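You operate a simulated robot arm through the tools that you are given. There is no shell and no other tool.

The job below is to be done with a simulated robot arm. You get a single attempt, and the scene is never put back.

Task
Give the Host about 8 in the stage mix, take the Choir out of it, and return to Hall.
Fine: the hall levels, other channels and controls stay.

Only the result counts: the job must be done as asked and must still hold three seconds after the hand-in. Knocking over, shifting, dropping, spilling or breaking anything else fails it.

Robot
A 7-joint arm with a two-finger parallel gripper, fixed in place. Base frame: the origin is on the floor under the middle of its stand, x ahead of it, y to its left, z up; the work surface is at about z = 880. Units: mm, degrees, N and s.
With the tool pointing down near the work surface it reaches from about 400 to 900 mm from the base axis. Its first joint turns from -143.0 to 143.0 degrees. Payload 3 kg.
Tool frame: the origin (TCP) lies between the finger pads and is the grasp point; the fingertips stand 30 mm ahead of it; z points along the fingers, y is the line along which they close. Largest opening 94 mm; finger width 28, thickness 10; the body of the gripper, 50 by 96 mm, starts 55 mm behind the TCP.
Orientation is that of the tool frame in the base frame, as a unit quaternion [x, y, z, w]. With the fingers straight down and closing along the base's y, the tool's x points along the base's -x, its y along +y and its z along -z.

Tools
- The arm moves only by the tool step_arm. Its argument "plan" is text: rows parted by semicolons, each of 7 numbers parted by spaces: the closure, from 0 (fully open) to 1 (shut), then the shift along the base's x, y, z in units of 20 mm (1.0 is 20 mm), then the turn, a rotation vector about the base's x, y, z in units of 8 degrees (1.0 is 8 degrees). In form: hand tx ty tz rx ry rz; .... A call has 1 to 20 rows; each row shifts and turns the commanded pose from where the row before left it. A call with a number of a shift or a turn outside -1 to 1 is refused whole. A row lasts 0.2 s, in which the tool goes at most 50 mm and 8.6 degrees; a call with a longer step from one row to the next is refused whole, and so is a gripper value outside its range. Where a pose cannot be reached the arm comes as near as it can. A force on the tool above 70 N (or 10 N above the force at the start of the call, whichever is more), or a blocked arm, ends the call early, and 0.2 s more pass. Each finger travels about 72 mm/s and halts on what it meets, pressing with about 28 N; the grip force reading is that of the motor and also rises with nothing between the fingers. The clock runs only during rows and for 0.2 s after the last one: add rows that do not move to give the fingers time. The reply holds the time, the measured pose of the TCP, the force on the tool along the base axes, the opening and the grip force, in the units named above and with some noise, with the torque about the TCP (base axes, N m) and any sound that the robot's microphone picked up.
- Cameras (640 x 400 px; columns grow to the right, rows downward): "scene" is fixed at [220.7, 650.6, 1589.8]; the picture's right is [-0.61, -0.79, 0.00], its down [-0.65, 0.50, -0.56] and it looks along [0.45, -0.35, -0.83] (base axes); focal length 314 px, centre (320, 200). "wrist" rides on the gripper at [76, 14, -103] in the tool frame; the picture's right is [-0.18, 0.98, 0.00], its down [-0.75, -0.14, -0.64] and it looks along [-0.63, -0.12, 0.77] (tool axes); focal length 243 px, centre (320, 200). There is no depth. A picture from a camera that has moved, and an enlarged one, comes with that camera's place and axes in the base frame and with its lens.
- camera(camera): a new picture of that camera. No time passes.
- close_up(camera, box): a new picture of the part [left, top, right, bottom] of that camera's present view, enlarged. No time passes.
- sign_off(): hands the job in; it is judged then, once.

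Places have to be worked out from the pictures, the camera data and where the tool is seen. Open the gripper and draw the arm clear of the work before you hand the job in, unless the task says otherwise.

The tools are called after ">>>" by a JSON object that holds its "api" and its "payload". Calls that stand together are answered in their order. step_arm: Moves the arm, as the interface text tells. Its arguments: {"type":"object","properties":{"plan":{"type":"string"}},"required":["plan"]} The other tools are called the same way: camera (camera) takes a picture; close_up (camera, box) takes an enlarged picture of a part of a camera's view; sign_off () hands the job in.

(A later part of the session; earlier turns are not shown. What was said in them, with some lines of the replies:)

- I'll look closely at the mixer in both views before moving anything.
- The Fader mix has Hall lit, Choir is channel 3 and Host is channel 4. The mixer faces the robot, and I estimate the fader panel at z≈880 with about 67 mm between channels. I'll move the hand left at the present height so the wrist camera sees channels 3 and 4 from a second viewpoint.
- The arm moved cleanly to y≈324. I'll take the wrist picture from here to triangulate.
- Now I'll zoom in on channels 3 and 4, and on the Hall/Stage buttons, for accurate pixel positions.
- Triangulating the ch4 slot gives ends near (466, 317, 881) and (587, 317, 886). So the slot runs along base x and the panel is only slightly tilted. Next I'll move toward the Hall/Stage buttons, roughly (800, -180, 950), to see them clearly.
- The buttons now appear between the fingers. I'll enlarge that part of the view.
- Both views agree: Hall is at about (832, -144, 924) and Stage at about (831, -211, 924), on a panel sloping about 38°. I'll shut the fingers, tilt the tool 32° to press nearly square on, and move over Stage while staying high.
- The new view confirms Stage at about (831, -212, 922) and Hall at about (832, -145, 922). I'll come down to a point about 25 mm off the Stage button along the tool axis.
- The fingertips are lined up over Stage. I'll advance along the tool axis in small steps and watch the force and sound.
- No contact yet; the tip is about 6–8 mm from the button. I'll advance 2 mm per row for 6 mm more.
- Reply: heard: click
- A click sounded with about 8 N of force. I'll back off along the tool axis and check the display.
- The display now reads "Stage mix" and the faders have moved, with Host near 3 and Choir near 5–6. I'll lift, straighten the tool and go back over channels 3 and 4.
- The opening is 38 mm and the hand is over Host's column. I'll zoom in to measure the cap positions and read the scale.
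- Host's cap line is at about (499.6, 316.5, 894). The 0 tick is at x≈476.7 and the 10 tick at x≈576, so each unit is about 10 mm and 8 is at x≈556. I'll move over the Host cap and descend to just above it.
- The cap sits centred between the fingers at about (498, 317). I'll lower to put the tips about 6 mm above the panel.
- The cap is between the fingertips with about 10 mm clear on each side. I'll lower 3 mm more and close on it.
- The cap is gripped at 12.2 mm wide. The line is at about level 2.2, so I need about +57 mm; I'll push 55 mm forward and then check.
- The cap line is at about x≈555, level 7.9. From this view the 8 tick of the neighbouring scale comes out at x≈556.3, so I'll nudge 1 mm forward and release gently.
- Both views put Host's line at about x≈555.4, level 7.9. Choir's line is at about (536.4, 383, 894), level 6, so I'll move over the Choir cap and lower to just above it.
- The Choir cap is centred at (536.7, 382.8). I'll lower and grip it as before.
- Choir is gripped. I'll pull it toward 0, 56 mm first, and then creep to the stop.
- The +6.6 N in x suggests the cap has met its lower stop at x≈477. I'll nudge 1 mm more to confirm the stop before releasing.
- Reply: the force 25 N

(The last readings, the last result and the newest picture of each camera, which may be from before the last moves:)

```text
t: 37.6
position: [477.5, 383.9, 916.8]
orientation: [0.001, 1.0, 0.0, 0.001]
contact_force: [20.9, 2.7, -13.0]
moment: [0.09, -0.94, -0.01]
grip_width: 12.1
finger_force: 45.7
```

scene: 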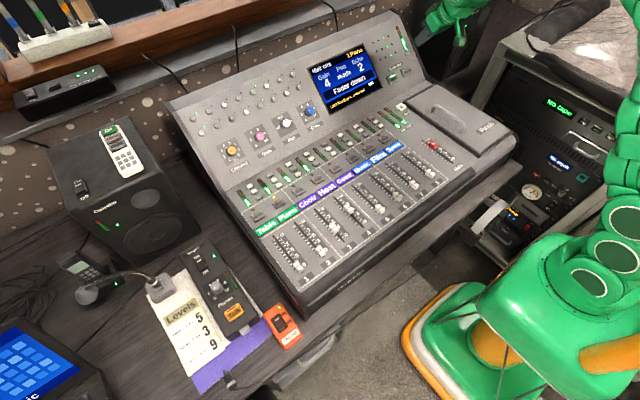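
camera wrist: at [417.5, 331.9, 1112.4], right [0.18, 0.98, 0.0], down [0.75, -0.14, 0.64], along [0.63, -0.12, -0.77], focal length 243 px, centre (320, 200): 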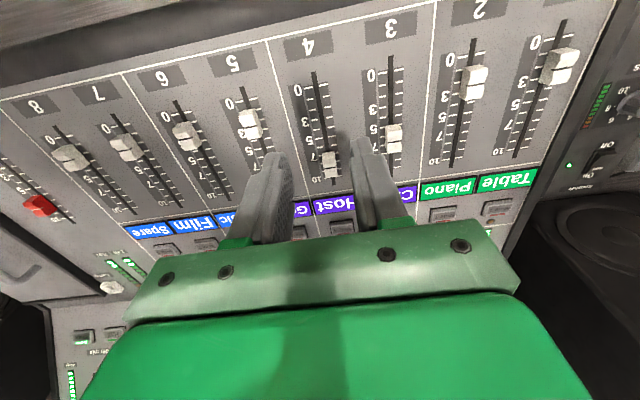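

The x force rose to 21 N with no travel, so Choir is hard on its 0 stop. I'll release, lift clear and check.

>>> {"api": "step_arm", "payload": {"plan": "1 0.06 0 0 0 0 0;0.85 0 0 0 0 0 0;0.75 0 0 0 0 0 0;0.6 0 0 0 0 0 0;0.6 0 0 0 0 0 0;0.6 0 0 0.3 0 0 0;0.6 0 0 0.6 0 0 0;0.6 0 0 0.8 0 0 0;0.6 0 0 1 0 0 0;0.6 0 0 1 0 0 0;0.6 0 0 1 0 0 0;0.6 0 -1 1 0 0 0;0.6 0 -1 1 0 0 0;0.6 0 0 0 0 0 0"}}

>>> {"api": "camera", "payload": {"camera": "wrist"}}

>>> {"api": "close_up", "payload": {"camera": "wrist", "box": [250, 0, 450, 170]}}

>>> {"api": "close_up", "payload": {"camera": "scene", "box": [270, 20, 410, 108]}}

>>> {"api": "close_up", "payload": {"camera": "scene", "box": [230, 120, 470, 270]}}

```text
t: 40.6
position: [477.2, 343.5, 1052.0]
orientation: [0.0, 1.0, 0.0, 0.0]
contact_force: [0.3, -0.1, -0.2]
moment: [0.0, 0.03, 0.0]
grip_width: 37.5
finger_force: 0.0
```

```text
taken
camera wrist: at [400.5, 357.1, 1152.9], right [0.18, 0.98, 0.0], down [0.75, -0.14, 0.64], along [0.63, -0.12, -0.77], focal length 243 px, centre (320, 200)
```

wrist: 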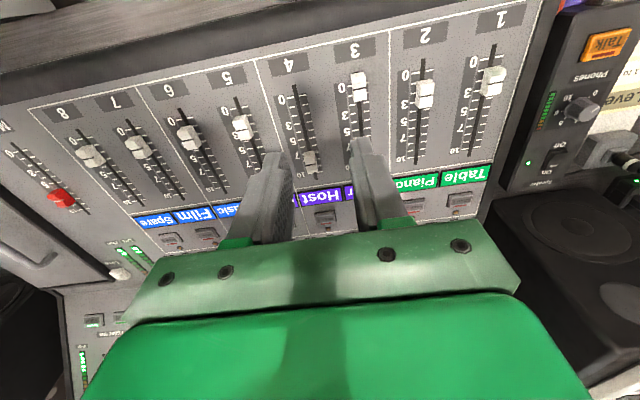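

```text
2.35 times, centred on (350, 85) of wrist
camera zoom: at [400.5, 357.1, 1152.9], right [0.18, 0.98, 0.0], down [0.75, -0.14, 0.64], along [0.63, -0.12, -0.77], focal length 571 px, centre (249, 471)
```

zoom: 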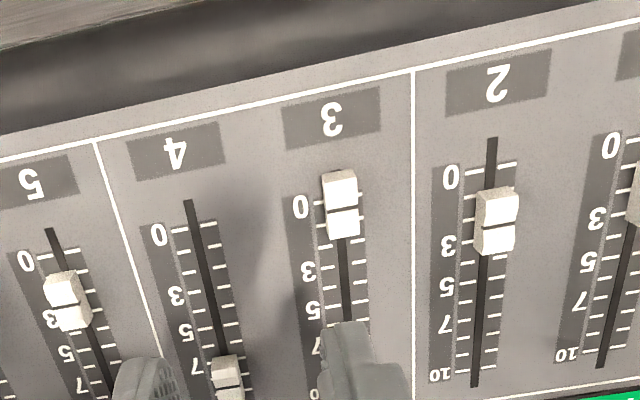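

```text
4.55 times, centred on (340, 64) of scene
camera zoom: at [220.7, 650.6, 1589.8], right [-0.61, -0.79, 0.0], down [-0.65, 0.5, -0.56], along [0.45, -0.35, -0.83], focal length 1429 px, centre (229, 818)
```

zoom: 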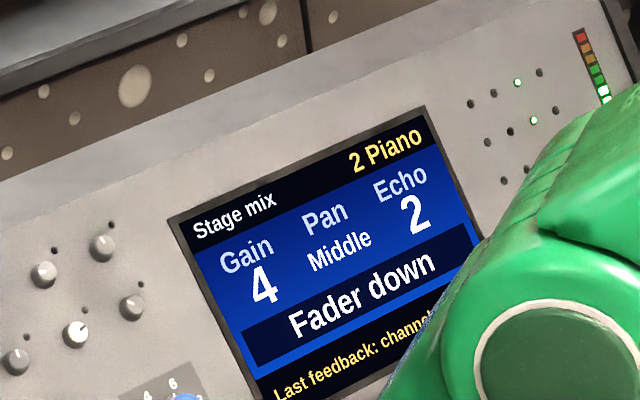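

```text
2.67 times, centred on (350, 195) of scene
camera zoom: at [220.7, 650.6, 1589.8], right [-0.61, -0.79, 0.0], down [-0.65, 0.5, -0.56], along [0.45, -0.35, -0.83], focal length 838 px, centre (240, 213)
```

zoom: 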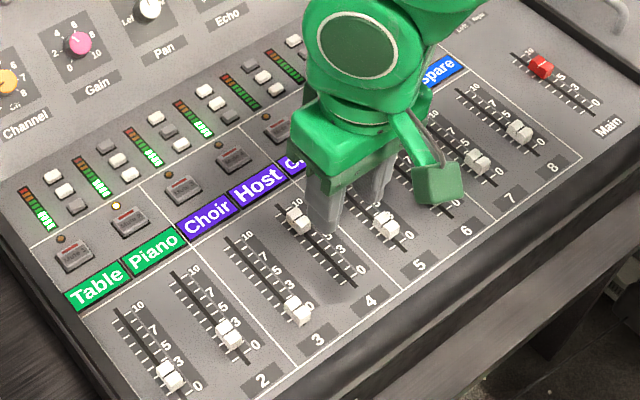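

Choir's line measures x≈477, level 0, and Host stays near 8. Now I'll close the fingers, tilt again and travel high toward the Hall button.

>>> {"api": "step_arm", "payload": {"plan": "0.6 0 -0.5 1 0 0 0;1 0.8 -1 1 0 0 0;1 0.8 -1 0 0 0 0;1 0.8 -1 0 0 0 0;1 0.8 -1 0 0 0 0;1 0.8 -1 0 0 0 0;1 0.8 -1 0 0 0 0;1 0.8 -1 0 0 0 0;1 0.8 -1 0 0 0 0;1 0.8 -1 0 0 0 0;1 0.8 -1 0 0 -0.5 0;1 0.8 -1 0 0 -0.5 0;1 0.8 -1 0 0 -0.5 0;1 0.8 -1 0 0 -0.5 0;1 0.8 -1 0 0 -0.5 0;1 0.8 -1 0 0 -0.5 0;1 0.8 -1 0 0 -0.5 0;1 0.8 -1 0 0 -0.5 0;1 0.8 -1 0 0 0 0;1 0.8 -1 0 0 0 0"}}

>>> {"api": "step_arm", "payload": {"plan": "1 0.2 -1 0 0 0 0;1 0.2 -1 0 0 0 0;1 0.2 -1 0 0 0 0;1 0.2 -1 0 0 0 0;1 0.2 -0.9 0 0 0 0;1 0 0 0 0 0 0"}}

>>> {"api": "camera", "payload": {"camera": "wrist"}}

```text
t: 44.8
position: [780.5, -48.5, 1090.6]
orientation: [0.0, 0.961, 0.0, 0.275]
contact_force: [0.5, 0.3, -0.3]
moment: [0.0, -0.02, 0.0]
grip_width: 0.0
finger_force: 27.6
```

```text
t: 46.2
position: [801.9, -146.5, 1091.4]
orientation: [0.001, 0.961, -0.001, 0.275]
contact_force: [-0.1, 0.2, -0.2]
moment: [0.0, 0.0, 0.0]
grip_width: 0.0
finger_force: 27.6
```

```text
taken
camera wrist: at [681.6, -131.0, 1137.1], right [0.16, 0.98, 0.1], down [0.3, -0.14, 0.94], along [0.94, -0.12, -0.32], focal length 243 px, centre (320, 200)
```

wrist: 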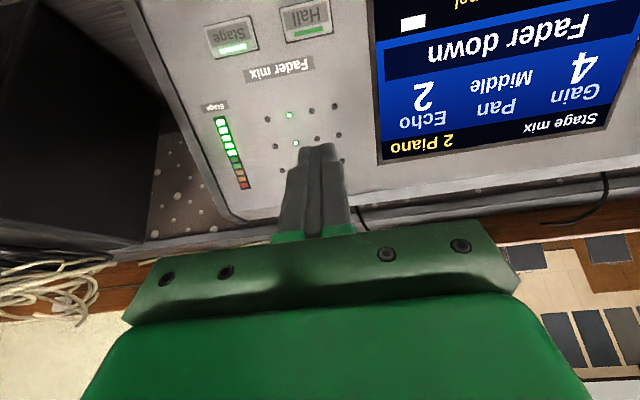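

Hall checks out at (831.5, -144, 922). I'll descend to about 25 mm off it.

>>> {"api": "step_arm", "payload": {"plan": "1 0 0.02 -0.87 0 0 0;1 0 0.02 -0.87 0 0 0;1 0 0.02 -0.87 0 0 0;1 0 0.02 -0.87 0 0 0;1 0 0 -0.87 0 0 0;1 0 0 -0.87 0 0 0;1 0 0 -0.87 0 0 0;1 0 0 0 0 0 0"}}

>>> {"api": "camera", "payload": {"camera": "wrist"}}

>>> {"api": "close_up", "payload": {"camera": "scene", "box": [340, 40, 440, 115]}}

```text
t: 48.0
position: [800.7, -142.5, 969.0]
orientation: [0.0, 0.961, 0.0, 0.276]
contact_force: [0.1, -1.0, -0.4]
moment: [-0.02, 0.0, 0.03]
grip_width: 0.0
finger_force: 27.8
```

```text
taken
camera wrist: at [681.5, -129.0, 1015.1], right [0.16, 0.98, 0.1], down [0.3, -0.14, 0.94], along [0.94, -0.12, -0.32], focal length 243 px, centre (320, 200)
```

wrist: 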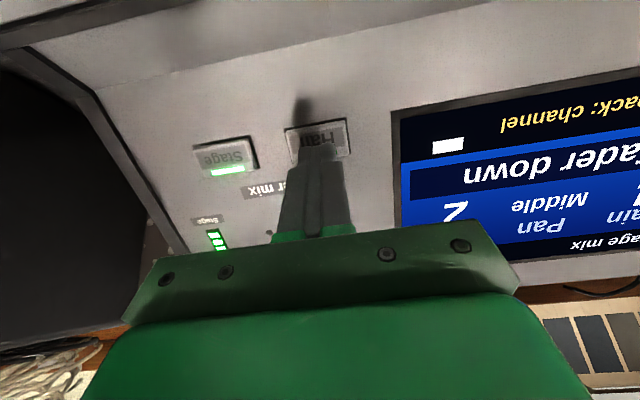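

```text
5.33 times, centred on (390, 78) of scene
camera zoom: at [220.7, 650.6, 1589.8], right [-0.61, -0.79, 0.0], down [-0.65, 0.5, -0.56], along [0.45, -0.35, -0.83], focal length 1676 px, centre (-53, 853)
```

zoom: 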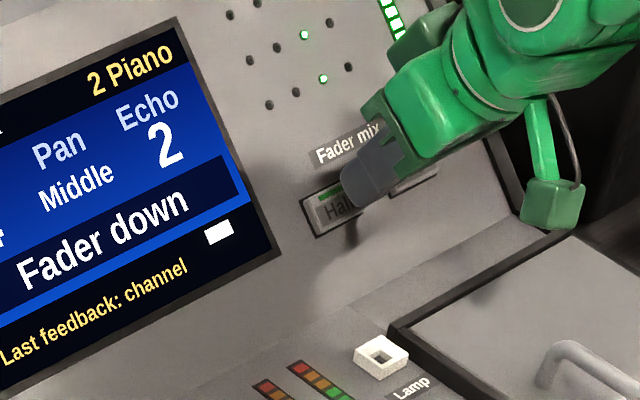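

The alignment over Hall matches that for Stage. I'll advance 18 mm, then take the last few millimetres in 2 mm steps.

>>> {"api": "step_arm", "payload": {"plan": "1 0.159 -0.03 -0.254 0 0 0;1 0.159 -0.03 -0.254 0 0 0;1 0.159 -0.03 -0.254 0 0 0;1 0 0 0 0 0 0;1 0.053 0 -0.085 0 0 0;1 0.053 0 -0.085 0 0 0"}}

```text
t: 49.4
position: [813.6, -145.2, 949.7]
orientation: [0.001, 0.961, -0.001, 0.276]
contact_force: [0.3, -0.3, 1.9]
moment: [0.01, 0.0, -0.03]
grip_width: 0.0
finger_force: 27.9
heard: click
```

A click sounded with light force. I'll back off and check that the Hall mix is active.

>>> {"api": "step_arm", "payload": {"plan": "1 -0.2 0 0.32 0 0 0;1 -0.4 0 0.7 0 0 0;1 -0.4 0 0.9 0 0 0;1 -0.4 0 1 0 0 0;1 0 0 1 0 0 0;1 0 0 1 0 0 0;1 0 0 0 0 0 0"}}

>>> {"api": "close_up", "payload": {"camera": "scene", "box": [290, 20, 430, 108]}}

>>> {"api": "close_up", "payload": {"camera": "scene", "box": [230, 120, 470, 270]}}

>>> {"api": "camera", "payload": {"camera": "wrist"}}

```text
t: 51.0
position: [786.4, -145.5, 1048.4]
orientation: [0.001, 0.961, 0.001, 0.276]
contact_force: [0.9, 0.5, 0.3]
moment: [-0.03, 0.0, 0.01]
grip_width: 0.0
finger_force: 28.2
```

```text
4.55 times, centred on (360, 64) of scene
camera zoom: at [220.7, 650.6, 1589.8], right [-0.61, -0.79, 0.0], down [-0.65, 0.5, -0.56], along [0.45, -0.35, -0.83], focal length 1429 px, centre (138, 818)
```

zoom: 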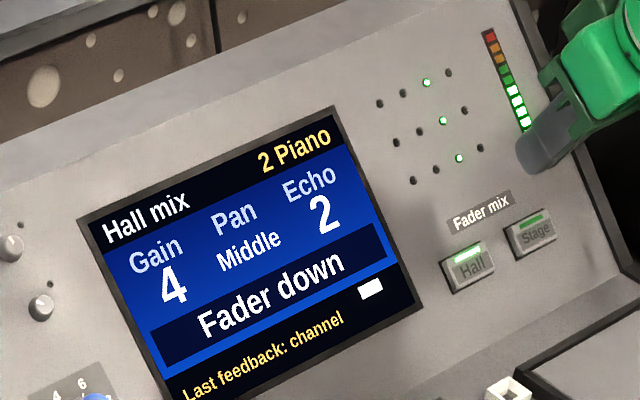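

```text
2.67 times, centred on (350, 195) of scene
camera zoom: at [220.7, 650.6, 1589.8], right [-0.61, -0.79, 0.0], down [-0.65, 0.5, -0.56], along [0.45, -0.35, -0.83], focal length 838 px, centre (240, 213)
```

zoom: 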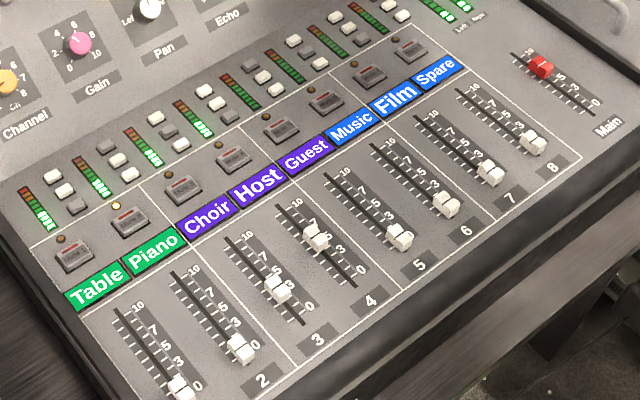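

```text
taken
camera wrist: at [665.4, -131.2, 1095.5], right [0.16, 0.98, 0.1], down [0.3, -0.14, 0.94], along [0.94, -0.12, -0.32], focal length 243 px, centre (320, 200)
```

wrist: 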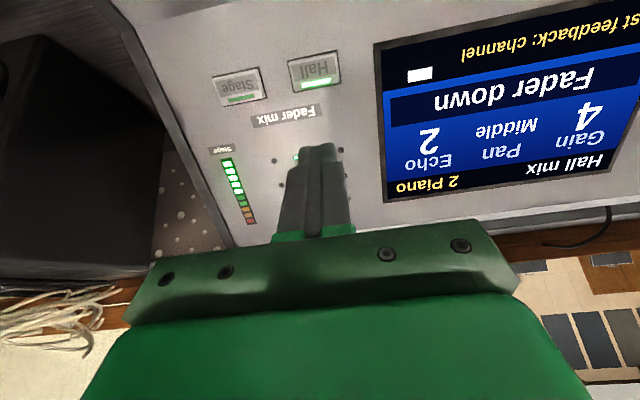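

The display reads "Hall mix" with Hall lit, and all the faders are back at their original hall positions. I'll raise the arm, straighten the tool, open the gripper and return to the clear start pose.

>>> {"api": "step_arm", "payload": {"plan": "1 0 0 1 0 0 0;1 0 0 1 0 0 0;1 -0.9 0.7 0.9 0 0.5 0;1 -0.9 0.7 0.9 0 0.5 0;1 -0.9 0.7 0.9 0 0.5 0;1 -0.9 0.7 0.9 0 0.5 0;0.8 -0.9 0.7 0 0 0.5 0;0.6 -0.9 0.7 0 0 0.5 0;0.4 -0.9 0.7 0 0 0.5 0;0.2 -0.9 0.7 0 0 0.5 0;0 -0.9 0.7 0 0 0 0;0 -0.9 0.7 0 0 0 0;0 -0.9 0.7 0 0 0 0;0 -0.9 0.7 0 0 0 0;0 -0.9 0.7 0 0 0 0;0 -0.9 0.7 0 0 0 0;0 -0.5 0.7 0 0 0 0;0 0 0 0 0 0 0"}}

>>> {"api": "camera", "payload": {"camera": "scene"}}

>>> {"api": "close_up", "payload": {"camera": "scene", "box": [230, 120, 470, 270]}}

>>> {"api": "close_up", "payload": {"camera": "scene", "box": [290, 20, 430, 108]}}

```text
t: 54.8
position: [523.4, 65.0, 1161.0]
orientation: [0.001, 1.0, 0.0, 0.0]
contact_force: [-0.6, -0.3, -0.4]
moment: [0.02, -0.02, 0.01]
grip_width: 93.8
finger_force: 0.0
```

```text
taken
```

scene: 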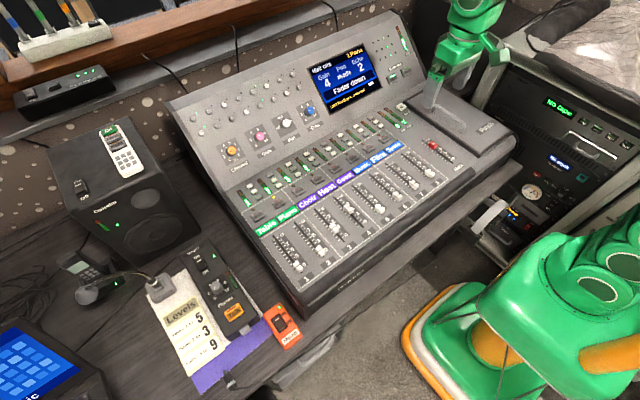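

```text
2.67 times, centred on (350, 195) of scene
camera zoom: at [220.7, 650.6, 1589.8], right [-0.61, -0.79, 0.0], down [-0.65, 0.5, -0.56], along [0.45, -0.35, -0.83], focal length 838 px, centre (240, 213)
```

zoom: 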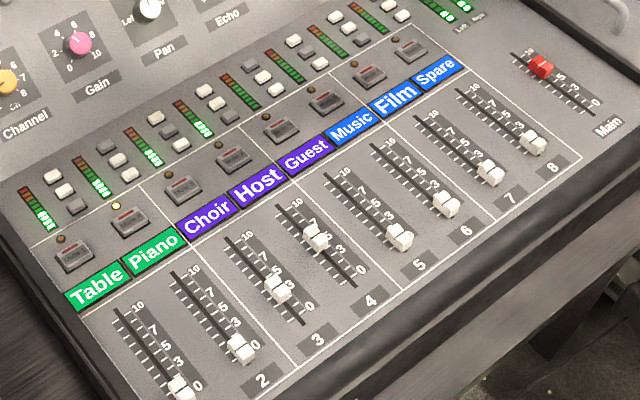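

```text
4.55 times, centred on (360, 64) of scene
camera zoom: at [220.7, 650.6, 1589.8], right [-0.61, -0.79, 0.0], down [-0.65, 0.5, -0.56], along [0.45, -0.35, -0.83], focal length 1429 px, centre (138, 818)
```

zoom: 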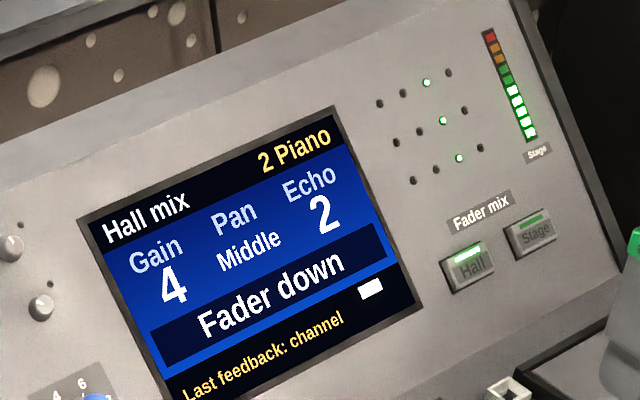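

The mixer is back in Hall mix with all hall fader positions unchanged, the gripper is open, and the arm is clear. In the stage mix, Host was set to about 7.9 and Choir was pulled down to its 0 stop, so I'm handing the job in.

>>> {"api": "sign_off", "payload": {}}

```text
The job is handed in.
```

The job is done and handed in. In the stage mix, Host is at about 7.9 and Choir is all the way down at 0. The mixer is back on Hall.

- **Hall levels:** when I switched back to Hall, the faders returned to the same positions as at the start.
- **Other controls:** I moved only the Host and Choir faders and pressed only the Stage and Hall buttons. Nothing else looks moved in the final picture.
- **Arm:** the gripper is open and the arm is back at its starting position, clear of the mixer.

I measured the stage levels with the stage mix showing, before switching back. I didn't reopen it afterwards to check that they were stored.
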